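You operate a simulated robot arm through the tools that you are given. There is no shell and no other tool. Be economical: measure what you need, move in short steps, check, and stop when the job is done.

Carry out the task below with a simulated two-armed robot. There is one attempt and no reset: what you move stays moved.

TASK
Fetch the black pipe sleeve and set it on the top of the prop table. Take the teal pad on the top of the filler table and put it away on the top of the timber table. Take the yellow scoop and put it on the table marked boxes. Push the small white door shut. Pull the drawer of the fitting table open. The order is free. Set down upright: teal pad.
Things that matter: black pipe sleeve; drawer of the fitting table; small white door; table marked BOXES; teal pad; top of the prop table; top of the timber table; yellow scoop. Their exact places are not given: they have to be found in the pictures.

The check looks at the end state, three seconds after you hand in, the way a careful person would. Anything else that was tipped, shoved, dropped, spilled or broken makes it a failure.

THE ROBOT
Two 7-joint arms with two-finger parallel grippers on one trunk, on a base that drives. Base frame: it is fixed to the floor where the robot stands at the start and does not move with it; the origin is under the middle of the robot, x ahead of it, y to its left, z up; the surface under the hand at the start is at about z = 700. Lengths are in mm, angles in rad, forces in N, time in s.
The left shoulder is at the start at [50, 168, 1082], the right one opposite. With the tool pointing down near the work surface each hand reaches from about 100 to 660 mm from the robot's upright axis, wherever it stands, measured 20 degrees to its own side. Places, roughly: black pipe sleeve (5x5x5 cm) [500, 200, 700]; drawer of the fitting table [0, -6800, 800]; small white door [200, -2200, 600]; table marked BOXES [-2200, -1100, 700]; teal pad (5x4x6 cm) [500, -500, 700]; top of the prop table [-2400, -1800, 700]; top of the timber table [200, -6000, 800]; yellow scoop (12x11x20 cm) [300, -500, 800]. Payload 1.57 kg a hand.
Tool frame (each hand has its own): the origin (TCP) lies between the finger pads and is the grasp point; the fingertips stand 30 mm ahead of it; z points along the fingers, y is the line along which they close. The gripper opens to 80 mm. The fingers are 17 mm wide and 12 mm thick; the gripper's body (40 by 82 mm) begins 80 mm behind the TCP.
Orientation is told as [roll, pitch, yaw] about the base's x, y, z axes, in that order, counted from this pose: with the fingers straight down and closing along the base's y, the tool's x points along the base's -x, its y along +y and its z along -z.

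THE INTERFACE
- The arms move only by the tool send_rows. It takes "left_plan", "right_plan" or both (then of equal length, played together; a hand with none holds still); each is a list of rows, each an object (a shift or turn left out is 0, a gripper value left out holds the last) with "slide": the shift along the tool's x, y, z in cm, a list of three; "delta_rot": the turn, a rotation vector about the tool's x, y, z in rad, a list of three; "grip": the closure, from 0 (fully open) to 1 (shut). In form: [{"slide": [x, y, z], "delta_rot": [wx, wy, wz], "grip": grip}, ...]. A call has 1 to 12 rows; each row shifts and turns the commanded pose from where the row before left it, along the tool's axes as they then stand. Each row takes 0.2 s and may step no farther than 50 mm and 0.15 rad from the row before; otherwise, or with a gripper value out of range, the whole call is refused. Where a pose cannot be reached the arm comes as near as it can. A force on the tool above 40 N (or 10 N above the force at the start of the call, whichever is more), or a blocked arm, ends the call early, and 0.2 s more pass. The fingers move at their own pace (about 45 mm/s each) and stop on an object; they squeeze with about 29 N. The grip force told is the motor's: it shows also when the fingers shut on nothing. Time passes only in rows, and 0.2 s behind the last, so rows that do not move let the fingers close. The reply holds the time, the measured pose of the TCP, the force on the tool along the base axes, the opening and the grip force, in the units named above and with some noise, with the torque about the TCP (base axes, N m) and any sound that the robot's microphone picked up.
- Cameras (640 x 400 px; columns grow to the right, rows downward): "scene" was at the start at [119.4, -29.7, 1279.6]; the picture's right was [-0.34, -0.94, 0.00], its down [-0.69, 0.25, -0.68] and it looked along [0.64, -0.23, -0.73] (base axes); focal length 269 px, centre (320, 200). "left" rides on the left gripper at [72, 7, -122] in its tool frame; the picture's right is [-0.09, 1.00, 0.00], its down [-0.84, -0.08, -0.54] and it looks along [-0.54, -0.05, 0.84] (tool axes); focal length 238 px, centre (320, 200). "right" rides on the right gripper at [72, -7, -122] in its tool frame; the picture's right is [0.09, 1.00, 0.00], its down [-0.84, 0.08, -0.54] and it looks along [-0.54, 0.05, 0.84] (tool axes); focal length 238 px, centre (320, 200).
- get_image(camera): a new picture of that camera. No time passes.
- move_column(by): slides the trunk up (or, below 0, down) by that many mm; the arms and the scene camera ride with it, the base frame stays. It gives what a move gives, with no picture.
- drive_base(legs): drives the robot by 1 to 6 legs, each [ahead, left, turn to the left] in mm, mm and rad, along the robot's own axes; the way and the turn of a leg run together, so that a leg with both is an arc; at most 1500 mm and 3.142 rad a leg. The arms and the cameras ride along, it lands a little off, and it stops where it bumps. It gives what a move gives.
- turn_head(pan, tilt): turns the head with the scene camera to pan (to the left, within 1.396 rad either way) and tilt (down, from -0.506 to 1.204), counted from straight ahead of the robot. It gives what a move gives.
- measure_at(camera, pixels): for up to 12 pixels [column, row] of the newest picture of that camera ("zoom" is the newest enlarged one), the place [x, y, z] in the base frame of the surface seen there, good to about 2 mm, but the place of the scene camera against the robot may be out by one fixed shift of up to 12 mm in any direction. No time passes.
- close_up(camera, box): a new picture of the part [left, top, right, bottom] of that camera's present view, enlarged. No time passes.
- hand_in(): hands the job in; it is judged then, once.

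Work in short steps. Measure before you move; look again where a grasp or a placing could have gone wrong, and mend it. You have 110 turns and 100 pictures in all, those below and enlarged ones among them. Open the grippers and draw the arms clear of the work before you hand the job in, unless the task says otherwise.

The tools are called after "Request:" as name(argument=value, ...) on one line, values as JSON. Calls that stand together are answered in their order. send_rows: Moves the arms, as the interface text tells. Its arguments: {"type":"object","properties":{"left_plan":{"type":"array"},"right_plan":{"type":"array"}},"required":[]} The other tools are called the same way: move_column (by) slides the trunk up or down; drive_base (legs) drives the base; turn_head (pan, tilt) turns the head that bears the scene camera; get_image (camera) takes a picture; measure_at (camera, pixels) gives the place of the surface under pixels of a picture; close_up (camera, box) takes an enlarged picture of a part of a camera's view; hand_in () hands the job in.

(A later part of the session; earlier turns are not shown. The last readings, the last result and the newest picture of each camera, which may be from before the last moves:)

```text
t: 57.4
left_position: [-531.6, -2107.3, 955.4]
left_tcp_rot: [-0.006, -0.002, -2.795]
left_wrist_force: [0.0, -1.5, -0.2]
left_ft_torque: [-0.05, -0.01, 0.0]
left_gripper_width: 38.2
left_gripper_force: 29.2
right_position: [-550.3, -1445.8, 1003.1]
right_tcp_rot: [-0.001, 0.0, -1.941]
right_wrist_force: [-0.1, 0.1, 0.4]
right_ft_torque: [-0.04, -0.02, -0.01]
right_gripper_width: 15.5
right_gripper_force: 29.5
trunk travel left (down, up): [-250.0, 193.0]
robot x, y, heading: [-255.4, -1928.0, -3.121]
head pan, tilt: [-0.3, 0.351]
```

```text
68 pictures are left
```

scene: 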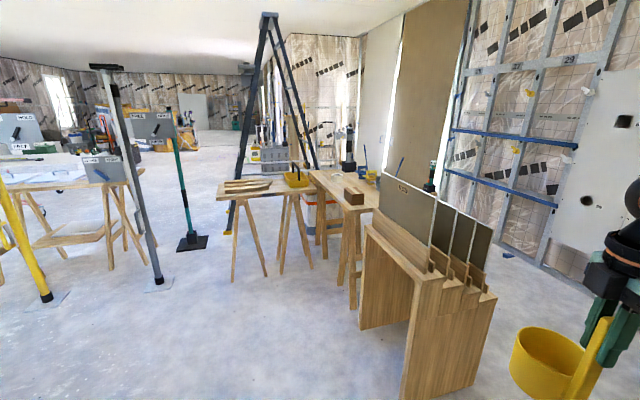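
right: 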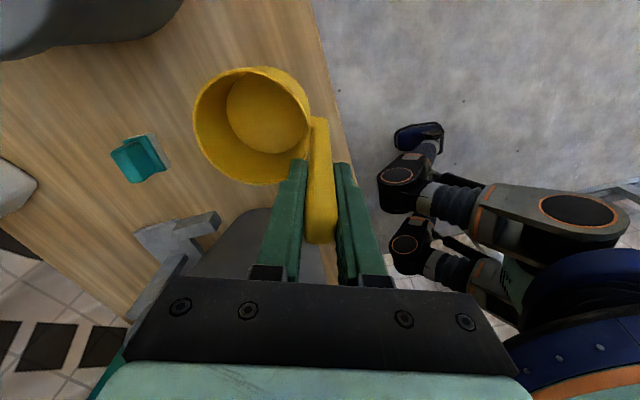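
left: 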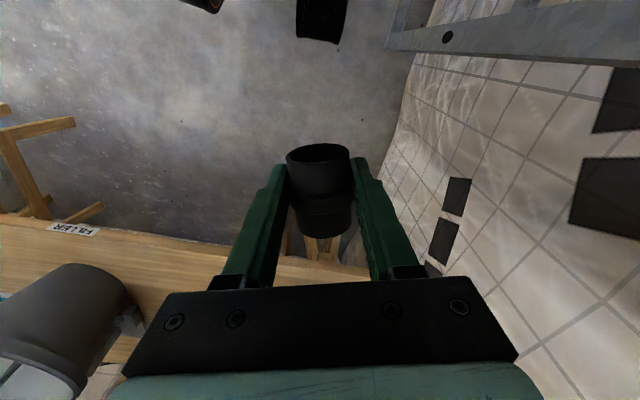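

Two trestle tables show at (255,190) and (345,185). I enlarge them and measure.

Request:
close_up(camera="scene", box=[200, 140, 400, 260])

Request:
measure_at(camera="scene", pixels=[[220, 200], [300, 190], [260, 192], [240, 182], [345, 205], [325, 175], [375, 203], [352, 190], [296, 180], [190, 240], [158, 280], [250, 232]])

```text
3.20 times, centred on (300, 200) of scene
```

zoom: 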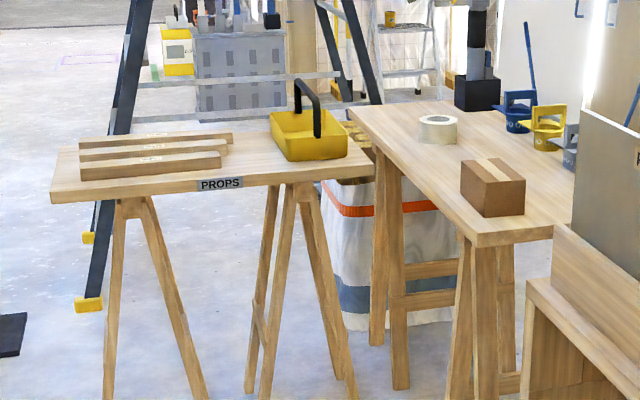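

```text
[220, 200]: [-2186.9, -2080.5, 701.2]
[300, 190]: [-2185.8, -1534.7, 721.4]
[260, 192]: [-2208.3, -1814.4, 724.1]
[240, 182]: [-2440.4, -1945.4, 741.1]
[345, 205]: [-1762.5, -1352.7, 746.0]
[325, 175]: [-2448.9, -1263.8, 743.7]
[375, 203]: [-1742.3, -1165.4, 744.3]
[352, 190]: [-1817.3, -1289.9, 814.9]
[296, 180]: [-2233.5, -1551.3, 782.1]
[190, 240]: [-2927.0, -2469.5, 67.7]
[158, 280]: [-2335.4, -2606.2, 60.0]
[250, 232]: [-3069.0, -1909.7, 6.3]
```

The PROPS table has its front edge at x≈−2186, top z≈724, with free space at its front between the timbers and the basket. The other table (top z≈745) has its near corner at (−1762,−1353). I raise the trunk 150 and drive ahead, then look.

Request:
move_column(by=150)

Request:
drive_base(legs=[[1300, 0, -0.02]])

Request:
turn_head(pan=-0.5, tilt=0.65)

Request:
get_image(camera="scene")

```text
t: 59.1
left_position: [-531.5, -2107.7, 1105.3]
left_tcp_rot: [-0.005, -0.001, -2.794]
left_wrist_force: [-0.2, 0.1, -0.6]
left_ft_torque: [0.01, 0.0, -0.01]
left_gripper_width: 38.0
left_gripper_force: 29.4
right_position: [-550.6, -1446.0, 1153.2]
right_tcp_rot: [-0.002, -0.001, -1.94]
right_wrist_force: [0.2, -0.5, -0.8]
right_ft_torque: [-0.02, -0.05, -0.03]
right_gripper_width: 15.7
right_gripper_force: 29.2
trunk travel left (down, up): [-400.0, 43.0]
robot x, y, heading: [-254.8, -1925.2, -3.123]
head pan, tilt: [-0.3, 0.351]
```

```text
t: 65.6
left_position: [-1827.5, -2104.8, 1105.2]
left_tcp_rot: [-0.004, -0.002, -2.829]
left_wrist_force: [0.7, -0.6, -0.2]
left_ft_torque: [0.0, -0.01, 0.03]
left_gripper_width: 38.4
left_gripper_force: 28.7
right_position: [-1824.7, -1443.9, 1153.3]
right_tcp_rot: [-0.002, -0.003, -1.973]
right_wrist_force: [0.1, 0.8, -1.1]
right_ft_torque: [0.01, -0.03, 0.01]
right_gripper_width: 15.8
right_gripper_force: 28.8
trunk travel left (down, up): [-400.0, 43.0]
robot x, y, heading: [-1548.2, -1935.6, 3.135]
head pan, tilt: [-0.3, 0.351]
```

```text
t: 66.4
left_position: [-1827.7, -2104.6, 1104.5]
left_tcp_rot: [-0.005, -0.002, -2.83]
left_wrist_force: [0.9, 0.0, 0.0]
left_ft_torque: [0.0, -0.02, -0.02]
left_gripper_width: 38.0
left_gripper_force: 29.3
right_position: [-1823.8, -1443.9, 1154.4]
right_tcp_rot: [-0.003, 0.0, -1.972]
right_wrist_force: [0.8, -0.2, -0.8]
right_ft_torque: [0.01, -0.01, -0.02]
right_gripper_width: 15.6
right_gripper_force: 28.8
trunk travel left (down, up): [-400.0, 43.0]
robot x, y, heading: [-1545.6, -1930.5, 3.134]
head pan, tilt: [-0.499, 0.649]
```

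```text
66 pictures are left
```

scene: 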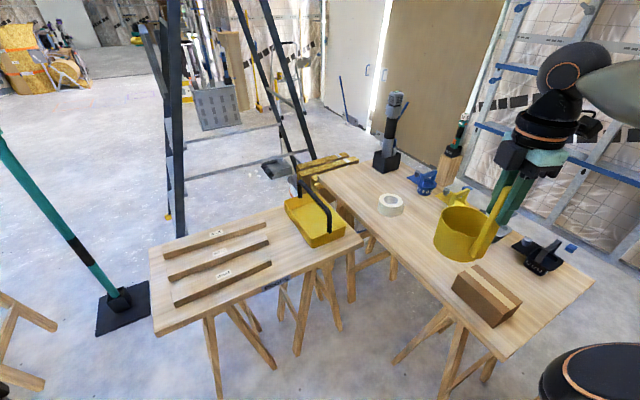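

Both tables are clear now. I measure free spots: on the props table around (285,250), and on the boxes table around (425,255) between the tape and the box.

Request:
measure_at(camera="scene", pixels=[[272, 262], [268, 240], [280, 245], [312, 248], [285, 262], [277, 286], [362, 242], [390, 215], [425, 258], [455, 288], [400, 262], [500, 325]])

Request:
measure_at(camera="scene", pixels=[[150, 280], [505, 358], [590, 285], [320, 165], [160, 335], [330, 245], [420, 185], [458, 195], [545, 260], [480, 270], [172, 305], [245, 280]])

```text
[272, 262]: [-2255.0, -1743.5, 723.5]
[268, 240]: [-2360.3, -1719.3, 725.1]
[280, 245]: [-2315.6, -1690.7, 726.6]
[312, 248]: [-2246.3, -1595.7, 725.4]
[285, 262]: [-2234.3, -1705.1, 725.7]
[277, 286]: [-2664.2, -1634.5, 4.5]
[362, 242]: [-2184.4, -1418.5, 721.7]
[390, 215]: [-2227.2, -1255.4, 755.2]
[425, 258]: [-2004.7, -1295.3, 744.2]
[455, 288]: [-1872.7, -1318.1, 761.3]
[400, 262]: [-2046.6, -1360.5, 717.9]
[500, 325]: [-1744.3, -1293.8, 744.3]
```

```text
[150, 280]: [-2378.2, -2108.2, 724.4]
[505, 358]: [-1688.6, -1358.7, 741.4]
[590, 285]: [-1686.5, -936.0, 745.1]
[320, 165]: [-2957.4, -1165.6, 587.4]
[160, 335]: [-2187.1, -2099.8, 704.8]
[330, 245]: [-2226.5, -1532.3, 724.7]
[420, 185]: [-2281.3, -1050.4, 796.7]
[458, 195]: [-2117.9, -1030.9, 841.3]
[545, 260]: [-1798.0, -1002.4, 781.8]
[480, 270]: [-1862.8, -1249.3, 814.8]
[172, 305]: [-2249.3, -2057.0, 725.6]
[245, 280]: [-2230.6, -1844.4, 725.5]
```

The tables suit one standing place: robot at about (−1760,−1720) facing −x puts both drop spots in reach. I drive there.

Request:
drive_base(legs=[[214, -211, 0]])

Request:
get_image(camera="scene")

Request:
get_image(camera="right")

```text
t: 68.9
left_position: [-2037.9, -1891.3, 1105.1]
left_tcp_rot: [-0.006, -0.002, -2.827]
left_wrist_force: [0.7, -0.3, 0.1]
left_ft_torque: [-0.01, -0.02, 0.03]
left_gripper_width: 38.2
left_gripper_force: 29.1
right_position: [-2037.4, -1229.7, 1152.5]
right_tcp_rot: [-0.003, 0.0, -1.968]
right_wrist_force: [0.2, 1.1, -0.7]
right_ft_torque: [-0.01, -0.06, 0.04]
right_gripper_width: 15.9
right_gripper_force: 29.2
trunk travel left (down, up): [-400.0, 43.0]
robot x, y, heading: [-1757.2, -1724.8, 3.137]
head pan, tilt: [-0.499, 0.649]
```

```text
65 pictures are left
```

scene: 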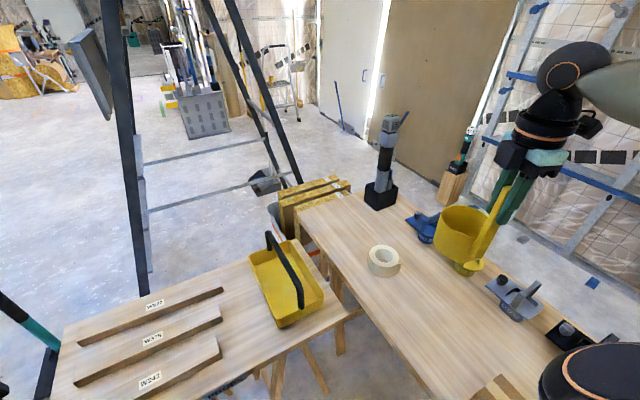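

```text
64 pictures are left
```

right: 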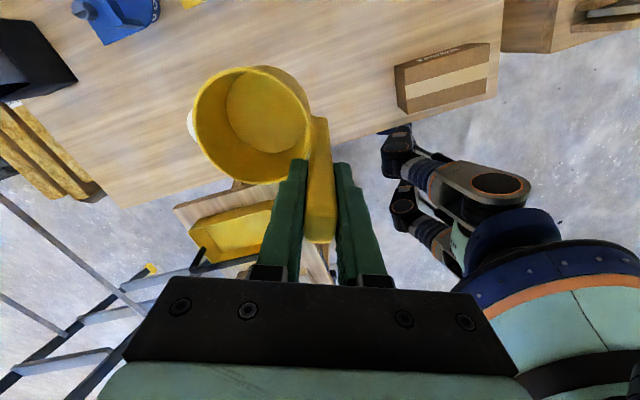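

The robot stands right. I measure the box's near edge, tape, mugs and free area around the drop spot.

Request:
measure_at(camera="scene", pixels=[[383, 260], [400, 265], [425, 230], [515, 300], [475, 270], [440, 300], [460, 370], [490, 385], [400, 330], [220, 340], [245, 330], [280, 325]])

Request:
measure_at(camera="right", pixels=[[395, 75], [405, 110], [350, 100], [340, 140], [310, 170], [490, 60], [300, 40]])

```text
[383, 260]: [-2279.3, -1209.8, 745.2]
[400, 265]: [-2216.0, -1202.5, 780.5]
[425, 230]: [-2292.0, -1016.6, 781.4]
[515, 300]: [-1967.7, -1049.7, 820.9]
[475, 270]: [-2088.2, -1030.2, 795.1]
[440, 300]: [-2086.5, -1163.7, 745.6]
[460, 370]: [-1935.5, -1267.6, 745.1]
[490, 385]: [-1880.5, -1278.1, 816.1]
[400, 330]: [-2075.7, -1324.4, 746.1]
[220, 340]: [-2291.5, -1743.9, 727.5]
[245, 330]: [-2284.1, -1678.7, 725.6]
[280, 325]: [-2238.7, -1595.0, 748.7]
```

```text
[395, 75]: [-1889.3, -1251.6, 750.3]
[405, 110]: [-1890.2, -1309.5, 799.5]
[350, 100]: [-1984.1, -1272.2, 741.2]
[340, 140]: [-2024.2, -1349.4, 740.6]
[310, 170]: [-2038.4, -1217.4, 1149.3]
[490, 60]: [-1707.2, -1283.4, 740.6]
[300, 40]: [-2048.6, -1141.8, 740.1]
```

The table top is z≈741; the free span is x −2170..−1890. I shift the scoop so its handle is at (−1985,−1260) and lower it to just above the table.

Request:
send_rows(right_plan=[{"slide": [-0.2, 1.5, 0]}, {"slide": [-0.2, 2, 0]}, {"slide": [-0.3, 1.5, 1]}, {"slide": [0, 0.95, 2]}, {"slide": [0, 0, 3]}, {"slide": [0, 0, 3]}, {"slide": [0, 0, 3]}, {"slide": [0, 0, 3]}, {"slide": [0, 0, 3]}, {"slide": [0, 0, 2.5]}, {"slide": [0, 0, 1.5]}, {}])

Request:
get_image(camera="right")

Request:
get_image(camera="scene")

```text
t: 71.5
left_position: [-2038.7, -1892.5, 1105.0]
left_tcp_rot: [-0.006, -0.002, -2.826]
left_wrist_force: [0.1, -1.3, -0.5]
left_ft_torque: [-0.04, -0.02, -0.01]
left_gripper_width: 38.3
left_gripper_force: 28.9
right_position: [-1984.5, -1259.6, 933.6]
right_tcp_rot: [-0.002, -0.001, -1.971]
right_wrist_force: [-0.2, -0.1, -0.8]
right_ft_torque: [0.02, -0.01, 0.01]
right_gripper_width: 15.7
right_gripper_force: 29.2
trunk travel left (down, up): [-400.0, 43.0]
robot x, y, heading: [-1758.8, -1721.7, 3.133]
head pan, tilt: [-0.499, 0.649]
```

```text
63 pictures are left
```

right: 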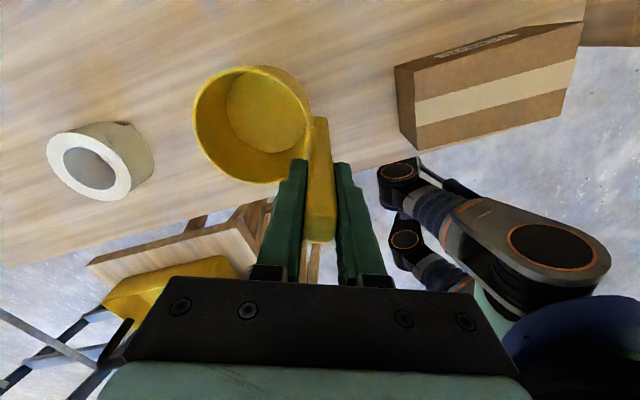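

```text
62 pictures are left
```

scene: 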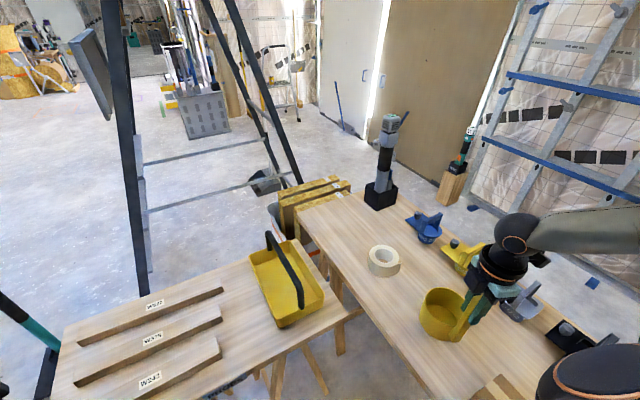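

The spot is clear. I lower 3 cm more gently and read the force.

Request:
send_rows(right_plan=[{"slide": [0, 0, 1.2]}, {"slide": [0, 0, 1]}, {"slide": [0, 0, 0.5]}, {"slide": [0, 0, 0.2]}, {"slide": [0, 0, 0.2]}, {}])

```text
t: 72.9
left_position: [-2037.5, -1893.1, 1105.4]
left_tcp_rot: [-0.007, 0.0, -2.825]
left_wrist_force: [-0.6, -0.2, 0.1]
left_ft_torque: [-0.01, 0.02, -0.03]
left_gripper_width: 38.3
left_gripper_force: 28.7
right_position: [-1985.2, -1260.5, 902.9]
right_tcp_rot: [-0.003, -0.001, -1.969]
right_wrist_force: [2.2, -0.4, 9.2]
right_ft_torque: [-0.3, 0.01, 0.09]
right_gripper_width: 15.5
right_gripper_force: 29.3
trunk travel left (down, up): [-400.0, 43.0]
robot x, y, heading: [-1758.7, -1724.7, 3.134]
head pan, tilt: [-0.499, 0.649]
```

The force of 9 N shows the scoop rests on the table. I open the right hand and rise straight up.

Request:
send_rows(right_plan=[{"grip": 0.6}, {"grip": 0.3}, {"grip": 0.1}, {"grip": 0.1}, {"grip": 0.1}, {"slide": [0, 0, -2]}, {"slide": [0, 0, -4]}, {"slide": [0, 0, -4]}, {"slide": [0, 0, -4]}, {"slide": [0, 0, -4]}, {"slide": [0, 0, -3]}])

Request:
get_image(camera="right")

Request:
get_image(camera="left")

```text
t: 75.3
left_position: [-2038.7, -1893.0, 1104.3]
left_tcp_rot: [-0.006, -0.003, -2.826]
left_wrist_force: [-0.1, 1.4, -0.4]
left_ft_torque: [0.03, 0.02, 0.0]
left_gripper_width: 38.3
left_gripper_force: 28.5
right_position: [-1980.1, -1260.8, 1110.9]
right_tcp_rot: [-0.003, -0.001, -1.969]
right_wrist_force: [0.4, 0.4, -0.1]
right_ft_torque: [0.01, 0.01, 0.01]
right_gripper_width: 71.9
right_gripper_force: 0.1
trunk travel left (down, up): [-400.0, 43.0]
robot x, y, heading: [-1760.4, -1722.4, 3.135]
head pan, tilt: [-0.499, 0.649]
```

```text
61 pictures are left
```

right: 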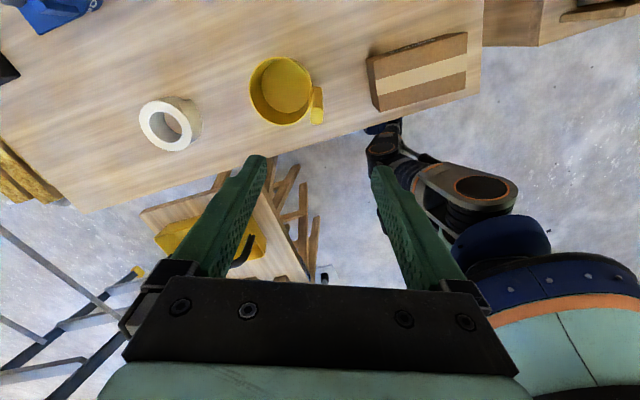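

```text
60 pictures are left
```

left: 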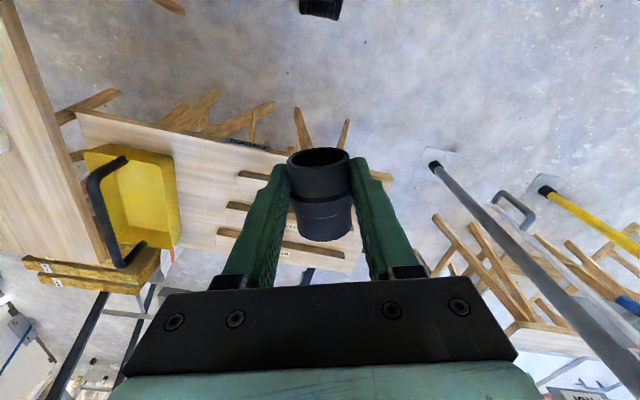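

The scoop stands on the boxes table. Now I move the sleeve over toward (−2245,−1680) in gentle steps.

Request:
send_rows(left_plan=[{"slide": [-0.6, -1.2, 0]}, {"slide": [-1.2, -2.4, 0]}, {"slide": [-1.2, -2.5, 0]}, {"slide": [-1.2, -2.5, 0]}, {"slide": [-1.2, -2.5, 0]}, {"slide": [-1.3, -2.6, 0]}, {"slide": [-1.3, -2.6, 0]}, {"slide": [-1.3, -2.6, 0]}, {"slide": [-1.3, -2.6, 0]}, {"slide": [-1.2, -2.5, 0]}, {"slide": [-0.8, -1.7, 0]}, {"slide": [-0.48, -0.98, 0]}])

Request:
send_rows(left_plan=[{"slide": [0, 0, 1.5]}, {"slide": [0, 0, 2.5]}, {"slide": [0, 0, 2.5]}, {"slide": [0, 0, 2.5]}, {"slide": [0, 0, 2.5]}, {"slide": [0, 0, 2.5]}, {"slide": [0, 0, 2.5]}, {"slide": [0, 0, 2]}, {"slide": [0, 0, 1.5]}, {"slide": [0, 0, 0.5]}, {}])

Request:
get_image(camera="left")

```text
t: 77.9
left_position: [-2245.8, -1676.9, 1106.1]
left_tcp_rot: [-0.005, -0.003, -2.828]
left_wrist_force: [-0.9, 0.7, -1.0]
left_ft_torque: [0.0, 0.03, 0.02]
left_gripper_width: 38.3
left_gripper_force: 29.1
right_position: [-1981.2, -1261.3, 1111.2]
right_tcp_rot: [0.0, 0.0, -1.969]
right_wrist_force: [-0.3, -0.2, -0.5]
right_ft_torque: [-0.02, 0.0, 0.0]
right_gripper_width: 72.3
right_gripper_force: 0.0
trunk travel left (down, up): [-400.0, 43.0]
robot x, y, heading: [-1752.9, -1723.1, 3.139]
head pan, tilt: [-0.499, 0.649]
```

```text
t: 80.3
left_position: [-2244.7, -1678.7, 900.8]
left_tcp_rot: [-0.005, -0.002, -2.825]
left_wrist_force: [-0.7, 1.0, -0.7]
left_ft_torque: [0.03, -0.01, 0.0]
left_gripper_width: 38.1
left_gripper_force: 29.0
right_position: [-1980.6, -1261.5, 1110.0]
right_tcp_rot: [-0.002, -0.001, -1.967]
right_wrist_force: [-0.7, -0.7, -1.1]
right_ft_torque: [-0.03, 0.0, 0.01]
right_gripper_width: 71.6
right_gripper_force: 0.1
trunk travel left (down, up): [-400.0, 43.0]
robot x, y, heading: [-1755.5, -1721.3, 3.136]
head pan, tilt: [-0.499, 0.649]
```

```text
59 pictures are left
```

left: 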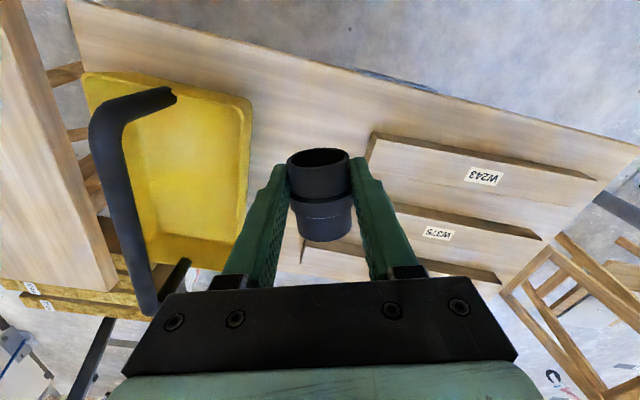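

I measure the basket edge, timber ends and front edge to check the landing spot below the fingers.

Request:
measure_at(camera="left", pixels=[[250, 100], [246, 170], [235, 240], [372, 140], [368, 158], [390, 210], [300, 250], [300, 100], [275, 130], [330, 75], [265, 200]])

```text
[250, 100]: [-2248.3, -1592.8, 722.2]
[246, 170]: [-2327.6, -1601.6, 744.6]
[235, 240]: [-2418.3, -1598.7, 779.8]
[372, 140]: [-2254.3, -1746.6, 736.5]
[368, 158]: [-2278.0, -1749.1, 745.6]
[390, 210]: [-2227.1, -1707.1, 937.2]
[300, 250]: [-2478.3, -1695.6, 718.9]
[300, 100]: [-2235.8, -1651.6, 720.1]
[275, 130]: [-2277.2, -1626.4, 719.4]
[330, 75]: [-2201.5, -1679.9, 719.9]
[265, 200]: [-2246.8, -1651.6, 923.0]
```

The landing spot lies in the middle of a 145 mm gap, table top ≈720. I shift 2 cm farther in and lower to z≈757, ending with tiny steps.

Request:
send_rows(left_plan=[{"slide": [-1, 0, 1]}, {"slide": [-1, 0, 2]}, {"slide": [0, 0, 2.5]}, {"slide": [0, 0, 2.5]}, {"slide": [0, 0, 2.5]}, {"slide": [0, 0, 2]}, {"slide": [0, 0, 1.2]}, {"slide": [0, 0, 0.6]}, {"slide": [0, 0, 0.2]}, {"slide": [0, 0, 0.2]}, {}])

Request:
get_image(camera="left")

```text
t: 82.7
left_position: [-2262.5, -1684.1, 776.0]
left_tcp_rot: [-0.006, 0.0, -2.825]
left_wrist_force: [0.1, 0.7, -0.1]
left_ft_torque: [-0.02, -0.04, -0.01]
left_gripper_width: 38.0
left_gripper_force: 28.8
left hand out of reach, approached as far as the arm can: row 6, 7
right_position: [-1981.6, -1260.5, 1111.5]
right_tcp_rot: [0.0, 0.002, -1.969]
right_wrist_force: [-0.2, -0.6, 0.1]
right_ft_torque: [0.0, -0.01, 0.0]
right_gripper_width: 71.9
right_gripper_force: 0.0
trunk travel left (down, up): [-400.0, 43.0]
robot x, y, heading: [-1758.7, -1723.8, 3.137]
head pan, tilt: [-0.499, 0.649]
```

```text
58 pictures are left
```

left: 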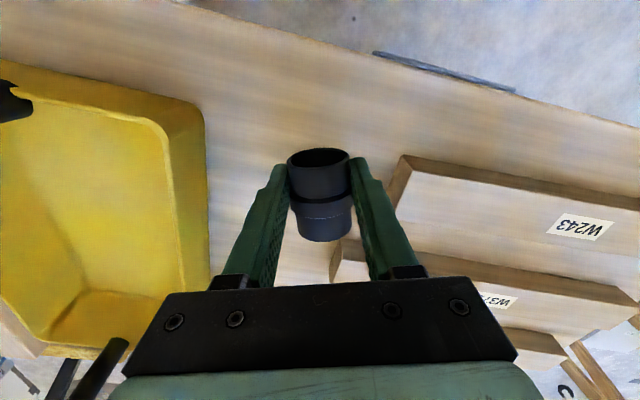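

The arm reached its low limit at this trunk height (z=776). I lower the trunk by 18 mm instead.

Request:
move_column(by=-18)

```text
t: 83.3
left_position: [-2263.7, -1685.6, 759.4]
left_tcp_rot: [-0.006, -0.002, -2.826]
left_wrist_force: [-0.3, 0.6, -0.2]
left_ft_torque: [-0.01, -0.03, -0.01]
left_gripper_width: 38.2
left_gripper_force: 29.1
right_position: [-1981.3, -1259.0, 1093.4]
right_tcp_rot: [-0.001, 0.0, -1.968]
right_wrist_force: [-0.7, 0.3, -0.6]
right_ft_torque: [-0.01, -0.01, 0.03]
right_gripper_width: 72.1
right_gripper_force: 0.0
trunk travel left (down, up): [-382.0, 61.0]
robot x, y, heading: [-1754.3, -1722.7, 3.133]
head pan, tilt: [-0.499, 0.649]
```

No contact yet. I lower the trunk 3 mm more.

Request:
move_column(by=-3)

Request:
move_column(by=-1.5)

```text
t: 83.9
left_position: [-2263.7, -1685.1, 755.5]
left_tcp_rot: [-0.005, -0.003, -2.825]
left_wrist_force: [-0.3, 0.3, 0.0]
left_ft_torque: [0.02, -0.02, 0.02]
left_gripper_width: 38.2
left_gripper_force: 29.2
right_position: [-1981.9, -1261.0, 1089.2]
right_tcp_rot: [-0.002, 0.001, -1.968]
right_wrist_force: [-0.3, 0.2, 0.3]
right_ft_torque: [0.03, 0.01, 0.03]
right_gripper_width: 71.7
right_gripper_force: 0.0
trunk travel left (down, up): [-379.0, 64.0]
robot x, y, heading: [-1758.5, -1717.1, 3.134]
head pan, tilt: [-0.499, 0.649]
```

```text
t: 84.4
left_position: [-2263.6, -1685.1, 754.8]
left_tcp_rot: [-0.005, -0.002, -2.826]
left_wrist_force: [0.5, 0.4, -0.6]
left_ft_torque: [0.01, -0.04, 0.04]
left_gripper_width: 38.3
left_gripper_force: 29.4
right_position: [-1981.4, -1260.8, 1088.5]
right_tcp_rot: [-0.002, -0.001, -1.97]
right_wrist_force: [-0.2, 0.5, 0.4]
right_ft_torque: [-0.02, -0.01, -0.02]
right_gripper_width: 71.9
right_gripper_force: 0.0
trunk travel left (down, up): [-378.0, 65.0]
robot x, y, heading: [-1758.8, -1719.3, 3.133]
head pan, tilt: [-0.499, 0.649]
```

Still no contact; I go down another 2 mm.

Request:
move_column(by=-2)

Request:
close_up(camera="left", box=[220, 120, 420, 260])

```text
t: 84.9
left_position: [-2262.7, -1684.1, 753.0]
left_tcp_rot: [-0.005, -0.001, -2.825]
left_wrist_force: [1.3, -0.2, 5.9]
left_ft_torque: [-0.1, 0.03, -0.04]
left_gripper_width: 37.8
left_gripper_force: 29.3
right_position: [-1980.8, -1260.5, 1086.9]
right_tcp_rot: [-0.002, -0.001, -1.971]
right_wrist_force: [-0.8, 0.3, -0.4]
right_ft_torque: [-0.01, 0.01, -0.03]
right_gripper_width: 72.0
right_gripper_force: 0.0
trunk travel left (down, up): [-376.0, 67.0]
robot x, y, heading: [-1757.3, -1722.3, 3.134]
head pan, tilt: [-0.499, 0.649]
```

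```text
2.86 times, centred on (320, 190) of left
```

zoom: 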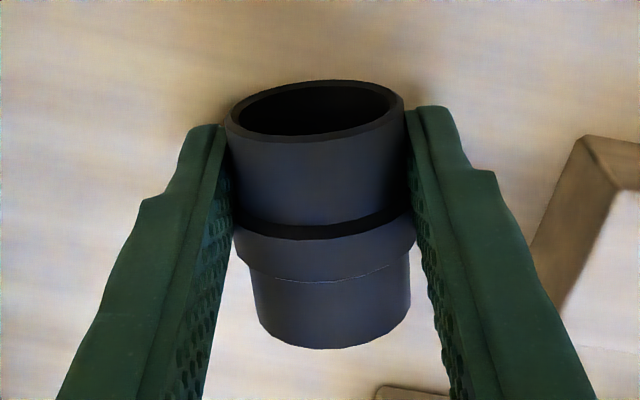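

Contact now shows 5.9 N. I open slowly to about 60 mm and rise straight up.

Request:
send_rows(left_plan=[{"grip": 0.5}, {"grip": 0.45}, {"grip": 0.35}, {"grip": 0.3}, {"grip": 0.3}, {"slide": [0, 0, -1]}, {"slide": [0, 0, -2]}, {"slide": [0, 0, -4]}, {"slide": [0, 0, -4]}, {"slide": [0, 0, -4]}, {"slide": [0, 0, -4]}, {"slide": [0, 0, -4]}])

Request:
get_image(camera="left")

```text
t: 87.5
left_position: [-2264.9, -1685.8, 982.5]
left_tcp_rot: [-0.003, 0.001, -2.826]
left_wrist_force: [-0.5, 0.7, -0.2]
left_ft_torque: [0.0, 0.05, -0.04]
left_gripper_width: 56.2
left_gripper_force: 0.0
right_position: [-1981.2, -1261.2, 1085.9]
right_tcp_rot: [-0.003, 0.0, -1.968]
right_wrist_force: [-0.4, -0.1, -0.2]
right_ft_torque: [0.02, 0.02, 0.0]
right_gripper_width: 72.2
right_gripper_force: 0.0
trunk travel left (down, up): [-376.0, 67.0]
robot x, y, heading: [-1756.0, -1718.6, 3.132]
head pan, tilt: [-0.499, 0.649]
```

```text
56 pictures are left
```

left: 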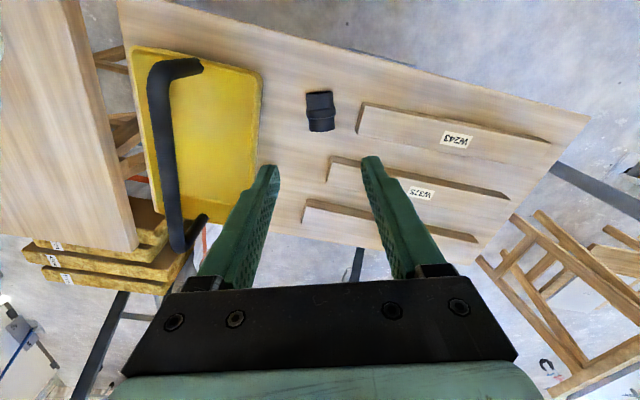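

The sleeve lies steady on the props table. I draw the left hand back toward the robot and close neither; then check the sleeve from there with the scene camera while I back off.

Request:
send_rows(left_plan=[{"slide": [1.5, 2.6, -1]}, {"slide": [2, 4, -2]}, {"slide": [2, 4, -2]}, {"slide": [2, 4, -1]}, {"slide": [2, 4, 0]}, {"slide": [2, 4, 0]}, {"slide": [2, 4, 0]}], right_plan=[{"slide": [0, 0, -2]}, {"slide": [0, 0, -2]}, {}, {}, {}, {}, {}])

Request:
drive_base(legs=[[-300, 150, 0], [-900, 0, 0]])

Request:
turn_head(pan=-0.2, tilt=0.4)

Request:
close_up(camera="scene", box=[160, 120, 480, 320])

```text
t: 89.1
left_position: [-2049.5, -1899.8, 1044.0]
left_tcp_rot: [-0.006, -0.001, -2.825]
left_wrist_force: [1.1, -0.4, -0.7]
left_ft_torque: [0.02, -0.01, 0.0]
left_gripper_width: 55.9
left_gripper_force: 0.2
right_position: [-1980.8, -1260.9, 1126.7]
right_tcp_rot: [-0.002, 0.0, -1.97]
right_wrist_force: [0.3, -0.6, 0.0]
right_ft_torque: [0.01, 0.04, 0.03]
right_gripper_width: 71.8
right_gripper_force: 0.1
trunk travel left (down, up): [-376.0, 67.0]
robot x, y, heading: [-1754.6, -1720.2, 3.133]
head pan, tilt: [-0.499, 0.649]
```

```text
t: 95.6
left_position: [-857.1, -2051.7, 1043.6]
left_tcp_rot: [-0.007, -0.001, -2.811]
left_wrist_force: [0.2, 0.2, 0.7]
left_ft_torque: [-0.01, -0.01, -0.01]
left_gripper_width: 56.2
left_gripper_force: 0.0
right_position: [-798.8, -1413.2, 1127.0]
right_tcp_rot: [-0.002, 0.0, -1.954]
right_wrist_force: [0.3, 0.9, 0.0]
right_ft_torque: [0.01, 0.01, 0.0]
right_gripper_width: 72.2
right_gripper_force: 0.1
trunk travel left (down, up): [-376.0, 67.0]
robot x, y, heading: [-565.7, -1871.3, -3.139]
head pan, tilt: [-0.499, 0.649]
```

```text
t: 96.4
left_position: [-858.5, -2050.4, 1043.0]
left_tcp_rot: [-0.006, -0.004, -2.812]
left_wrist_force: [0.3, -0.9, -0.4]
left_ft_torque: [-0.02, 0.03, 0.0]
left_gripper_width: 56.0
left_gripper_force: 0.0
right_position: [-799.2, -1413.1, 1126.3]
right_tcp_rot: [-0.003, -0.001, -1.956]
right_wrist_force: [-0.4, 0.5, -0.1]
right_ft_torque: [0.01, -0.01, -0.01]
right_gripper_width: 72.1
right_gripper_force: 0.0
trunk travel left (down, up): [-376.0, 67.0]
robot x, y, heading: [-567.5, -1871.9, -3.13]
head pan, tilt: [-0.201, 0.4]
```

```text
2.00 times, centred on (320, 220) of scene
```

zoom: 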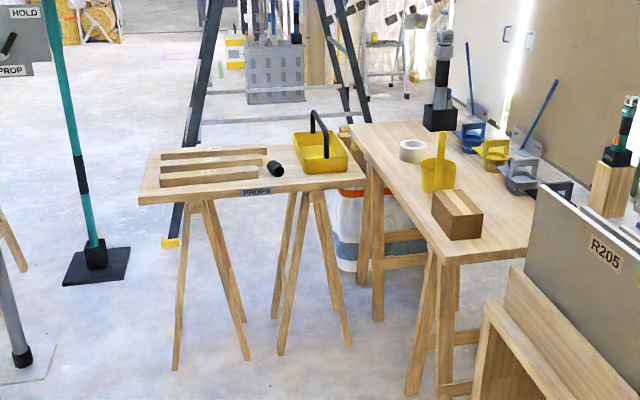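

Sleeve and scoop are both in place. I turn around to face +x and look for the small white door near (200,−2200).

Request:
drive_base(legs=[[0, 0, 1.57], [0, 0, 1.56]])

Request:
turn_head(pan=-0.2, tilt=0.5)

Request:
get_image(camera="scene")

```text
t: 104.4
left_position: [-273.0, -1692.8, 1042.5]
left_tcp_rot: [-0.005, -0.002, 0.315]
left_wrist_force: [0.1, 0.3, 0.4]
left_ft_torque: [-0.03, 0.0, 0.01]
left_gripper_width: 56.3
left_gripper_force: 0.0
right_position: [-342.6, -2330.4, 1126.2]
right_tcp_rot: [-0.001, -0.001, 1.169]
right_wrist_force: [-0.6, -0.3, 0.4]
right_ft_torque: [-0.02, 0.06, -0.01]
right_gripper_width: 71.8
right_gripper_force: 0.1
trunk travel left (down, up): [-376.0, 67.0]
robot x, y, heading: [-562.5, -1869.3, -0.012]
head pan, tilt: [-0.201, 0.4]
```

```text
t: 105.1
left_position: [-273.5, -1693.1, 1042.5]
left_tcp_rot: [-0.006, -0.001, 0.314]
left_wrist_force: [-0.2, -0.6, 0.0]
left_ft_torque: [0.0, -0.02, -0.02]
left_gripper_width: 56.0
left_gripper_force: 0.0
right_position: [-342.7, -2330.7, 1127.1]
right_tcp_rot: [-0.001, 0.001, 1.17]
right_wrist_force: [-0.2, -0.2, 0.3]
right_ft_torque: [-0.03, -0.02, 0.0]
right_gripper_width: 72.1
right_gripper_force: 0.0
trunk travel left (down, up): [-376.0, 67.0]
robot x, y, heading: [-567.5, -1871.3, -0.012]
head pan, tilt: [-0.201, 0.499]
```

```text
54 pictures are left
```

scene: 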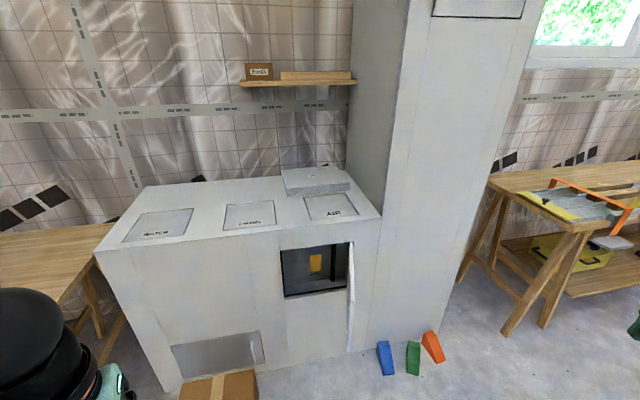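

The cabinet's opening is at (317,270), and the small white door stands open edge-on at (350,300), hinged at the opening's right. I enlarge and measure.

Request:
close_up(camera="scene", box=[260, 220, 388, 360])

Request:
measure_at(camera="scene", pixels=[[285, 290], [282, 250], [265, 270], [343, 247], [344, 285], [352, 290], [350, 260], [349, 340], [354, 320], [349, 300], [390, 330], [365, 300]])

```text
2.86 times, centred on (324, 290) of scene
```

zoom: 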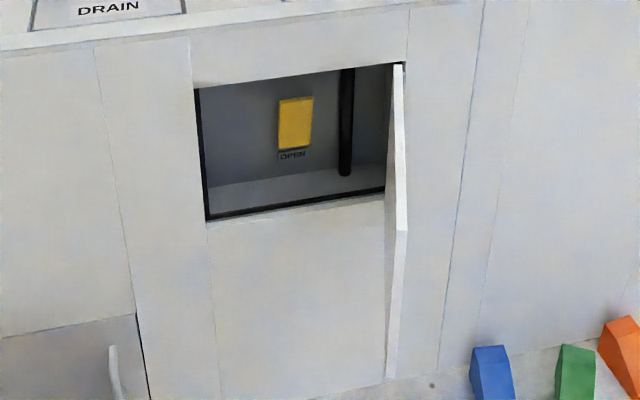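

```text
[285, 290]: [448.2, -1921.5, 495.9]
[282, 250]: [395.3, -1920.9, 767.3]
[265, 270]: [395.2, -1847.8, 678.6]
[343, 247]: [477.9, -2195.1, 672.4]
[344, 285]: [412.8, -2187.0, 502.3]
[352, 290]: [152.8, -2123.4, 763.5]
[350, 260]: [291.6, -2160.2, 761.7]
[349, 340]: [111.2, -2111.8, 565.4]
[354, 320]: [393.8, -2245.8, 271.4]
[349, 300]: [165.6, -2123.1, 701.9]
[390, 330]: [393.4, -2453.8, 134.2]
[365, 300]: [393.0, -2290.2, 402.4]
```

The door is hinged at about (395,−2190), z 500–768, its free edge at (111,−2112); it must swing toward +y and then +x. I'll push it with the closed right hand pointed forward. First I undo the yaw and close that gripper here in free space.

Request:
send_rows(right_plan=[{"delta_rot": [0, 0, 0.148], "grip": 1}, {"delta_rot": [0, 0, 0.148]}, {"delta_rot": [0, 0, 0.148]}, {"delta_rot": [0, 0, 0.148]}, {"delta_rot": [0, 0, 0.148]}, {"delta_rot": [0, 0, 0.148]}, {"delta_rot": [0, 0, 0.148]}, {"delta_rot": [0, 0, 0.134]}, {"slide": [-3, 4, 0]}, {"slide": [-3, 4, 0]}, {"slide": [-3, 4, 0]}, {"slide": [-3, 4, 0]}])

Request:
send_rows(right_plan=[{"delta_rot": [0, -0.15, 0]}, {"delta_rot": [0, -0.15, 0]}, {"delta_rot": [0, -0.15, 0]}, {"delta_rot": [0, -0.15, 0]}, {"delta_rot": [0, -0.15, 0]}, {"delta_rot": [0, -0.15, 0]}, {"delta_rot": [0, -0.15, 0]}, {"delta_rot": [0, -0.15, 0]}, {"delta_rot": [0, -0.1, 0]}])

Request:
get_image(camera="scene")

```text
t: 107.7
left_position: [-272.3, -1692.3, 1042.6]
left_tcp_rot: [-0.004, 0.0, 0.314]
left_wrist_force: [1.3, 0.5, -0.9]
left_ft_torque: [0.01, 0.03, -0.03]
left_gripper_width: 55.9
left_gripper_force: 0.0
right_position: [-220.8, -2169.8, 1126.5]
right_tcp_rot: [0.0, 0.0, 0.0]
right_wrist_force: [-0.5, -0.2, -0.5]
right_ft_torque: [-0.03, -0.02, 0.0]
right_gripper_width: 0.0
right_gripper_force: 21.1
trunk travel left (down, up): [-376.0, 67.0]
robot x, y, heading: [-566.9, -1870.1, -0.011]
head pan, tilt: [-0.201, 0.499]
```

```text
t: 109.7
left_position: [-272.8, -1693.3, 1042.7]
left_tcp_rot: [-0.006, -0.002, 0.315]
left_wrist_force: [-0.3, 0.2, -0.5]
left_ft_torque: [0.01, 0.0, 0.01]
left_gripper_width: 55.9
left_gripper_force: 0.1
right_position: [-132.6, -2217.5, 1157.7]
right_tcp_rot: [0.006, -1.301, -0.002]
right_wrist_force: [-0.5, -0.3, -0.2]
right_ft_torque: [0.01, -0.02, 0.0]
right_gripper_width: 0.0
right_gripper_force: 21.9
right hand out of reach, approached as far as the arm can: row 4, 5, 6, 7, 8, 9
trunk travel left (down, up): [-376.0, 67.0]
robot x, y, heading: [-565.9, -1867.8, -0.008]
head pan, tilt: [-0.201, 0.499]
```

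```text
52 pictures are left
```

scene: 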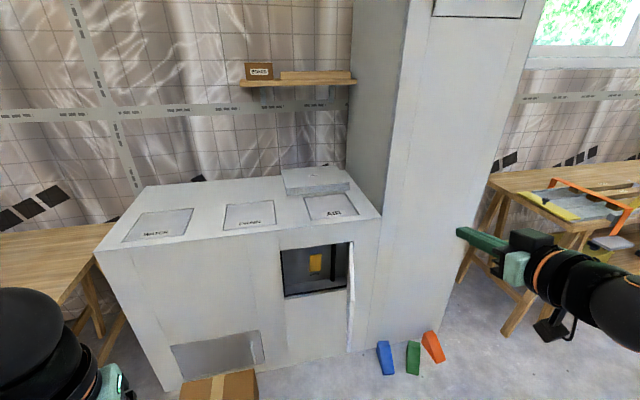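

The hand now points forward. I lower the trunk 330 and the hand about 160 to door height, still in free space.

Request:
move_column(by=-330)

Request:
send_rows(right_plan=[{"slide": [3.9, 0, 1.07]}, {"slide": [3.9, 0, 1.07]}, {"slide": [3.9, 0, 1.07]}, {"slide": [3.9, 0, 1.07]}])

Request:
get_image(camera="scene")

```text
t: 112.9
left_position: [-272.8, -1693.8, 712.8]
left_tcp_rot: [-0.005, -0.001, 0.314]
left_wrist_force: [0.1, 0.2, -0.3]
left_ft_torque: [0.01, 0.04, 0.0]
left_gripper_width: 55.8
left_gripper_force: 0.1
right_position: [-131.9, -2218.6, 827.9]
right_tcp_rot: [-0.001, -1.3, 0.004]
right_wrist_force: [-0.7, 0.7, 0.6]
right_ft_torque: [0.05, -0.02, -0.01]
right_gripper_width: 0.1
right_gripper_force: 21.2
trunk travel left (down, up): [-45.0, 397.0]
robot x, y, heading: [-567.7, -1869.4, -0.017]
head pan, tilt: [-0.201, 0.499]
```

```text
t: 113.9
left_position: [-274.1, -1692.3, 712.8]
left_tcp_rot: [-0.005, -0.003, 0.313]
left_wrist_force: [0.3, -0.2, -0.7]
left_ft_torque: [0.01, -0.01, 0.0]
left_gripper_width: 55.9
left_gripper_force: 0.0
right_position: [-135.2, -2219.9, 665.1]
right_tcp_rot: [-0.002, -1.3, 0.003]
right_wrist_force: [0.2, -0.4, 0.0]
right_ft_torque: [0.01, 0.03, 0.0]
right_gripper_width: 0.0
right_gripper_force: 21.4
trunk travel left (down, up): [-45.0, 397.0]
robot x, y, heading: [-565.1, -1871.8, -0.01]
head pan, tilt: [-0.201, 0.499]
```

```text
51 pictures are left
```

scene: 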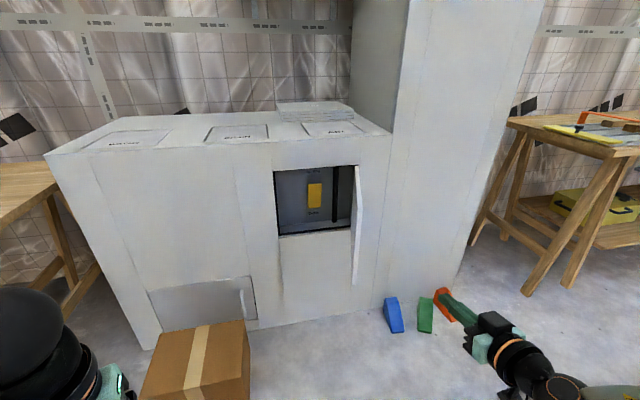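

The hand is at door height. I check where the box on the floor and the door edge are before driving in.

Request:
measure_at(camera="scene", pixels=[[248, 370], [248, 325], [145, 385], [190, 345], [355, 270], [356, 175], [353, 225], [385, 310], [460, 300]])

```text
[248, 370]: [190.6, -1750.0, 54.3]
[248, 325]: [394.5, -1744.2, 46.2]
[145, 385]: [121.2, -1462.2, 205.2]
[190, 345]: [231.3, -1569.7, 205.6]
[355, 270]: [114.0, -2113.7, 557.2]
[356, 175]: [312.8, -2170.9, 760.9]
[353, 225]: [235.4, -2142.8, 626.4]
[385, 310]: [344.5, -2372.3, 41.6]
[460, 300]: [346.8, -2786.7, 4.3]
```

The box's near side is at x≈120, so the base stays clear. I drive ahead 305 and a little left, so the fingers lie alongside the door's outer face.

Request:
drive_base(legs=[[305, 25, 0]])

Request:
get_image(camera="scene")

```text
t: 116.0
left_position: [31.4, -1670.1, 712.5]
left_tcp_rot: [-0.004, -0.002, 0.316]
left_wrist_force: [1.0, 1.1, -0.5]
left_ft_torque: [-0.01, -0.05, 0.02]
left_gripper_width: 55.9
left_gripper_force: 0.0
right_position: [171.9, -2194.5, 666.3]
right_tcp_rot: [0.0, -1.301, 0.008]
right_wrist_force: [-0.6, 0.0, -0.1]
right_ft_torque: [-0.03, 0.01, -0.03]
right_gripper_width: 0.0
right_gripper_force: 21.5
trunk travel left (down, up): [-45.0, 397.0]
robot x, y, heading: [-258.8, -1848.8, -0.011]
head pan, tilt: [-0.201, 0.499]
```

```text
50 pictures are left
```

scene: 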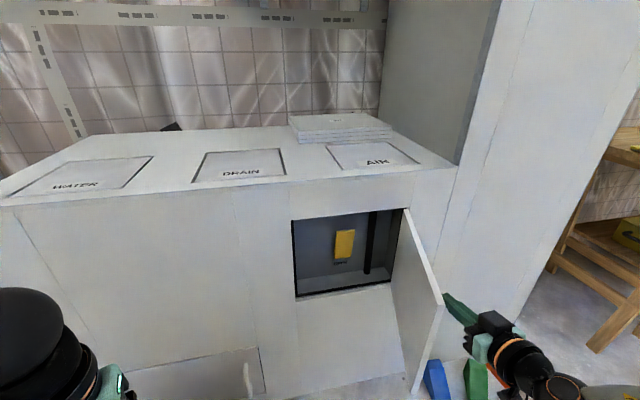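

The fingers are beside the door's outer face. I sweep +y and then follow the arc toward the cabinet.

Request:
send_rows(right_plan=[{"slide": [0, 3, 0]}, {"slide": [0, 3, 0]}, {"slide": [0, 3, 0]}, {"slide": [0, 2.5, 0]}, {"slide": [-0.35, 2, 1.35]}, {"slide": [-0.35, 2, 1.35]}, {"slide": [-0.65, 2, 2.4]}, {"slide": [-0.65, 2, 2.4]}])

Request:
get_image(camera="scene")

```text
t: 117.8
left_position: [31.3, -1669.8, 712.0]
left_tcp_rot: [-0.005, -0.002, 0.315]
left_wrist_force: [0.6, -0.1, 0.5]
left_ft_torque: [-0.01, 0.02, 0.02]
left_gripper_width: 56.2
left_gripper_force: 0.1
right_position: [246.5, -2000.3, 664.9]
right_tcp_rot: [-0.004, -1.301, 0.009]
right_wrist_force: [-0.3, -0.9, -0.2]
right_ft_torque: [0.0, -0.04, 0.0]
right_gripper_width: 0.0
right_gripper_force: 21.5
trunk travel left (down, up): [-45.0, 397.0]
robot x, y, heading: [-262.1, -1847.6, -0.005]
head pan, tilt: [-0.201, 0.499]
```

```text
49 pictures are left
```

scene: 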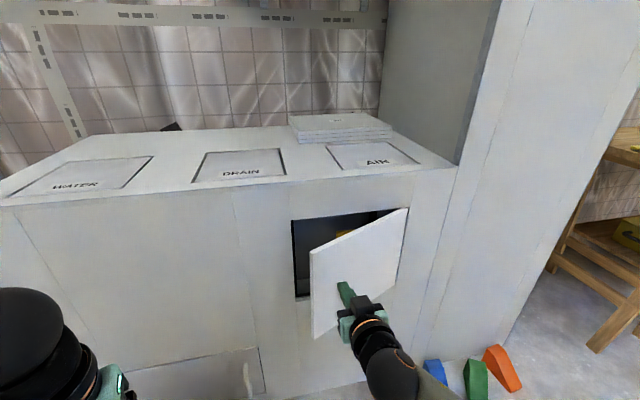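

The door is swinging shut well. I keep pushing forward along the arc until it meets the cabinet.

Request:
send_rows(right_plan=[{"slide": [-0.65, 1, 2.4]}, {"slide": [-0.65, 1, 2.4]}, {"slide": [-0.65, 0.5, 2.4]}, {"slide": [-0.5, 0.3, 1.8]}, {"slide": [-0.3, 0, 1]}, {"slide": [-0.3, 0, 1]}, {"slide": [-0.2, 0, 0.7]}])

Request:
get_image(camera="scene")

```text
t: 119.3
left_position: [30.0, -1670.8, 712.9]
left_tcp_rot: [-0.004, -0.002, 0.314]
left_wrist_force: [0.4, -0.3, 0.3]
left_ft_torque: [-0.01, -0.01, 0.01]
left_gripper_width: 55.9
left_gripper_force: 0.0
right_position: [359.9, -1971.9, 664.4]
right_tcp_rot: [-0.002, -1.299, 0.006]
right_wrist_force: [-15.9, -2.8, 4.6]
right_ft_torque: [0.02, -0.15, -0.1]
right_gripper_width: 0.0
right_gripper_force: 21.1
trunk travel left (down, up): [-45.0, 397.0]
robot x, y, heading: [-262.0, -1844.7, -0.008]
head pan, tilt: [-0.201, 0.499]
stopped in row 7 (right hand): the force on the tool passed its limit at 50 N (the readings are from after the stop); the commanded pose is now the measured one
```

```text
48 pictures are left
```

scene: 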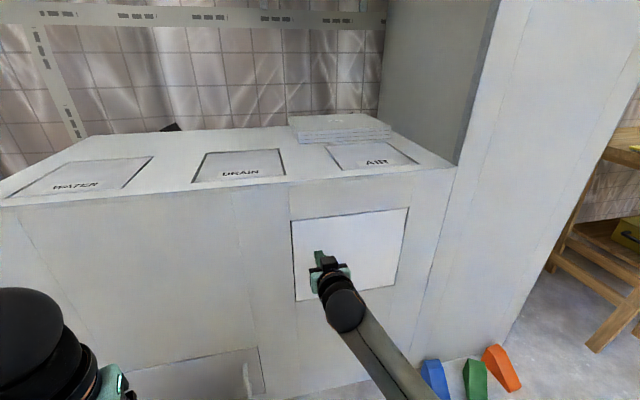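

The door is flush. I back the hand away and confirm that it stays shut.

Request:
send_rows(right_plan=[{"slide": [0.3, 0, -1]}, {"slide": [0.8, 0, -3]}, {"slide": [0.8, 0, -3]}, {"slide": [0.8, 0, -3]}, {"slide": [0.8, 0, -3]}])

Request:
drive_base(legs=[[-300, 0, 0]])

Request:
close_up(camera="scene", box=[200, 120, 440, 320])

Request:
measure_at(camera="zoom", pixels=[[240, 150], [220, 230], [300, 150], [380, 150], [170, 200], [460, 200]])

```text
t: 120.7
left_position: [31.0, -1668.5, 714.2]
left_tcp_rot: [-0.01, 0.0, 0.315]
left_wrist_force: [-0.4, 0.6, -0.1]
left_ft_torque: [-0.01, 0.01, -0.02]
left_gripper_width: 56.1
left_gripper_force: 0.0
right_position: [260.0, -1986.0, 674.9]
right_tcp_rot: [-0.281, -1.317, 0.246]
right_wrist_force: [0.0, -0.2, -0.9]
right_ft_torque: [0.0, -0.01, 0.02]
right_gripper_width: 0.0
right_gripper_force: 21.3
trunk travel left (down, up): [-45.0, 397.0]
robot x, y, heading: [-264.9, -1847.3, -0.013]
head pan, tilt: [-0.201, 0.499]
stopped in row 5 (right hand): the arm was blocked; the commanded pose is now the measured one
```

```text
t: 122.7
left_position: [-271.6, -1665.3, 712.8]
left_tcp_rot: [-0.01, -0.003, 0.32]
left_wrist_force: [0.4, 0.0, -1.7]
left_ft_torque: [-0.04, -0.01, 0.0]
left_gripper_width: 56.0
left_gripper_force: 0.0
right_position: [-40.4, -1982.1, 676.0]
right_tcp_rot: [-0.289, -1.321, 0.261]
right_wrist_force: [0.2, -0.1, 0.4]
right_ft_torque: [0.0, 0.03, 0.0]
right_gripper_width: 0.0
right_gripper_force: 21.9
trunk travel left (down, up): [-45.0, 397.0]
robot x, y, heading: [-565.7, -1846.0, 0.0]
head pan, tilt: [-0.201, 0.499]
```

```text
2.00 times, centred on (320, 220) of scene
```

zoom: 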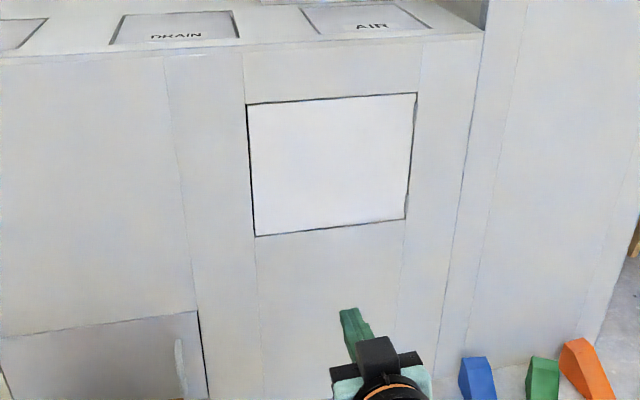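

```text
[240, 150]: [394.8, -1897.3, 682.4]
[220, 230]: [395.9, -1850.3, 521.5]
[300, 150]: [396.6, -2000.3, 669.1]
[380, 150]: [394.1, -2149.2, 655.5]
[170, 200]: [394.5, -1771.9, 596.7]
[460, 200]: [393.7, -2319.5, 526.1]
```

The door is shut flush (x≈395 throughout). I raise the trunk 300 and turn the right hand back to pointing down.

Request:
move_column(by=300)

Request:
send_rows(right_plan=[{"slide": [0, -4, 0]}, {"slide": [0, -4, 0]}, {"delta_rot": [0, 0.15, 0], "slide": [-2, 0, 0]}, {"delta_rot": [0, 0.15, 0], "slide": [-2, 0, 0]}, {"delta_rot": [0, 0.15, 0]}, {"delta_rot": [0, 0.15, 0]}, {"delta_rot": [0, 0.15, 0]}, {"delta_rot": [0, 0.15, 0]}, {"delta_rot": [0, 0.15, 0]}, {"delta_rot": [0, 0.15, 0]}, {"delta_rot": [0, 0.1, 0]}])

```text
t: 125.7
left_position: [-269.9, -1667.2, 1011.7]
left_tcp_rot: [-0.005, -0.003, 0.319]
left_wrist_force: [-0.1, -0.4, 0.2]
left_ft_torque: [0.0, 0.03, 0.0]
left_gripper_width: 55.9
left_gripper_force: 0.0
right_position: [-39.3, -1982.9, 972.7]
right_tcp_rot: [-0.268, -1.319, 0.238]
right_wrist_force: [-0.2, 0.0, -0.4]
right_ft_torque: [0.02, 0.0, -0.01]
right_gripper_width: 0.1
right_gripper_force: 21.6
trunk travel left (down, up): [-346.0, 97.0]
robot x, y, heading: [-564.6, -1843.4, -0.002]
head pan, tilt: [-0.201, 0.499]
```

```text
t: 128.1
left_position: [-270.6, -1667.9, 1011.9]
left_tcp_rot: [-0.004, -0.001, 0.318]
left_wrist_force: [-0.7, -0.4, -0.7]
left_ft_torque: [0.01, 0.0, 0.01]
left_gripper_width: 56.0
left_gripper_force: 0.1
right_position: [-2.4, -2069.4, 1002.6]
right_tcp_rot: [-0.067, -0.024, -0.019]
right_wrist_force: [-0.1, 0.8, -0.3]
right_ft_torque: [0.01, -0.01, 0.02]
right_gripper_width: 0.0
right_gripper_force: 21.6
right hand out of reach, approached as far as the arm can: row 9, 10
trunk travel left (down, up): [-346.0, 97.0]
robot x, y, heading: [-562.7, -1845.7, -0.006]
head pan, tilt: [-0.201, 0.499]
```

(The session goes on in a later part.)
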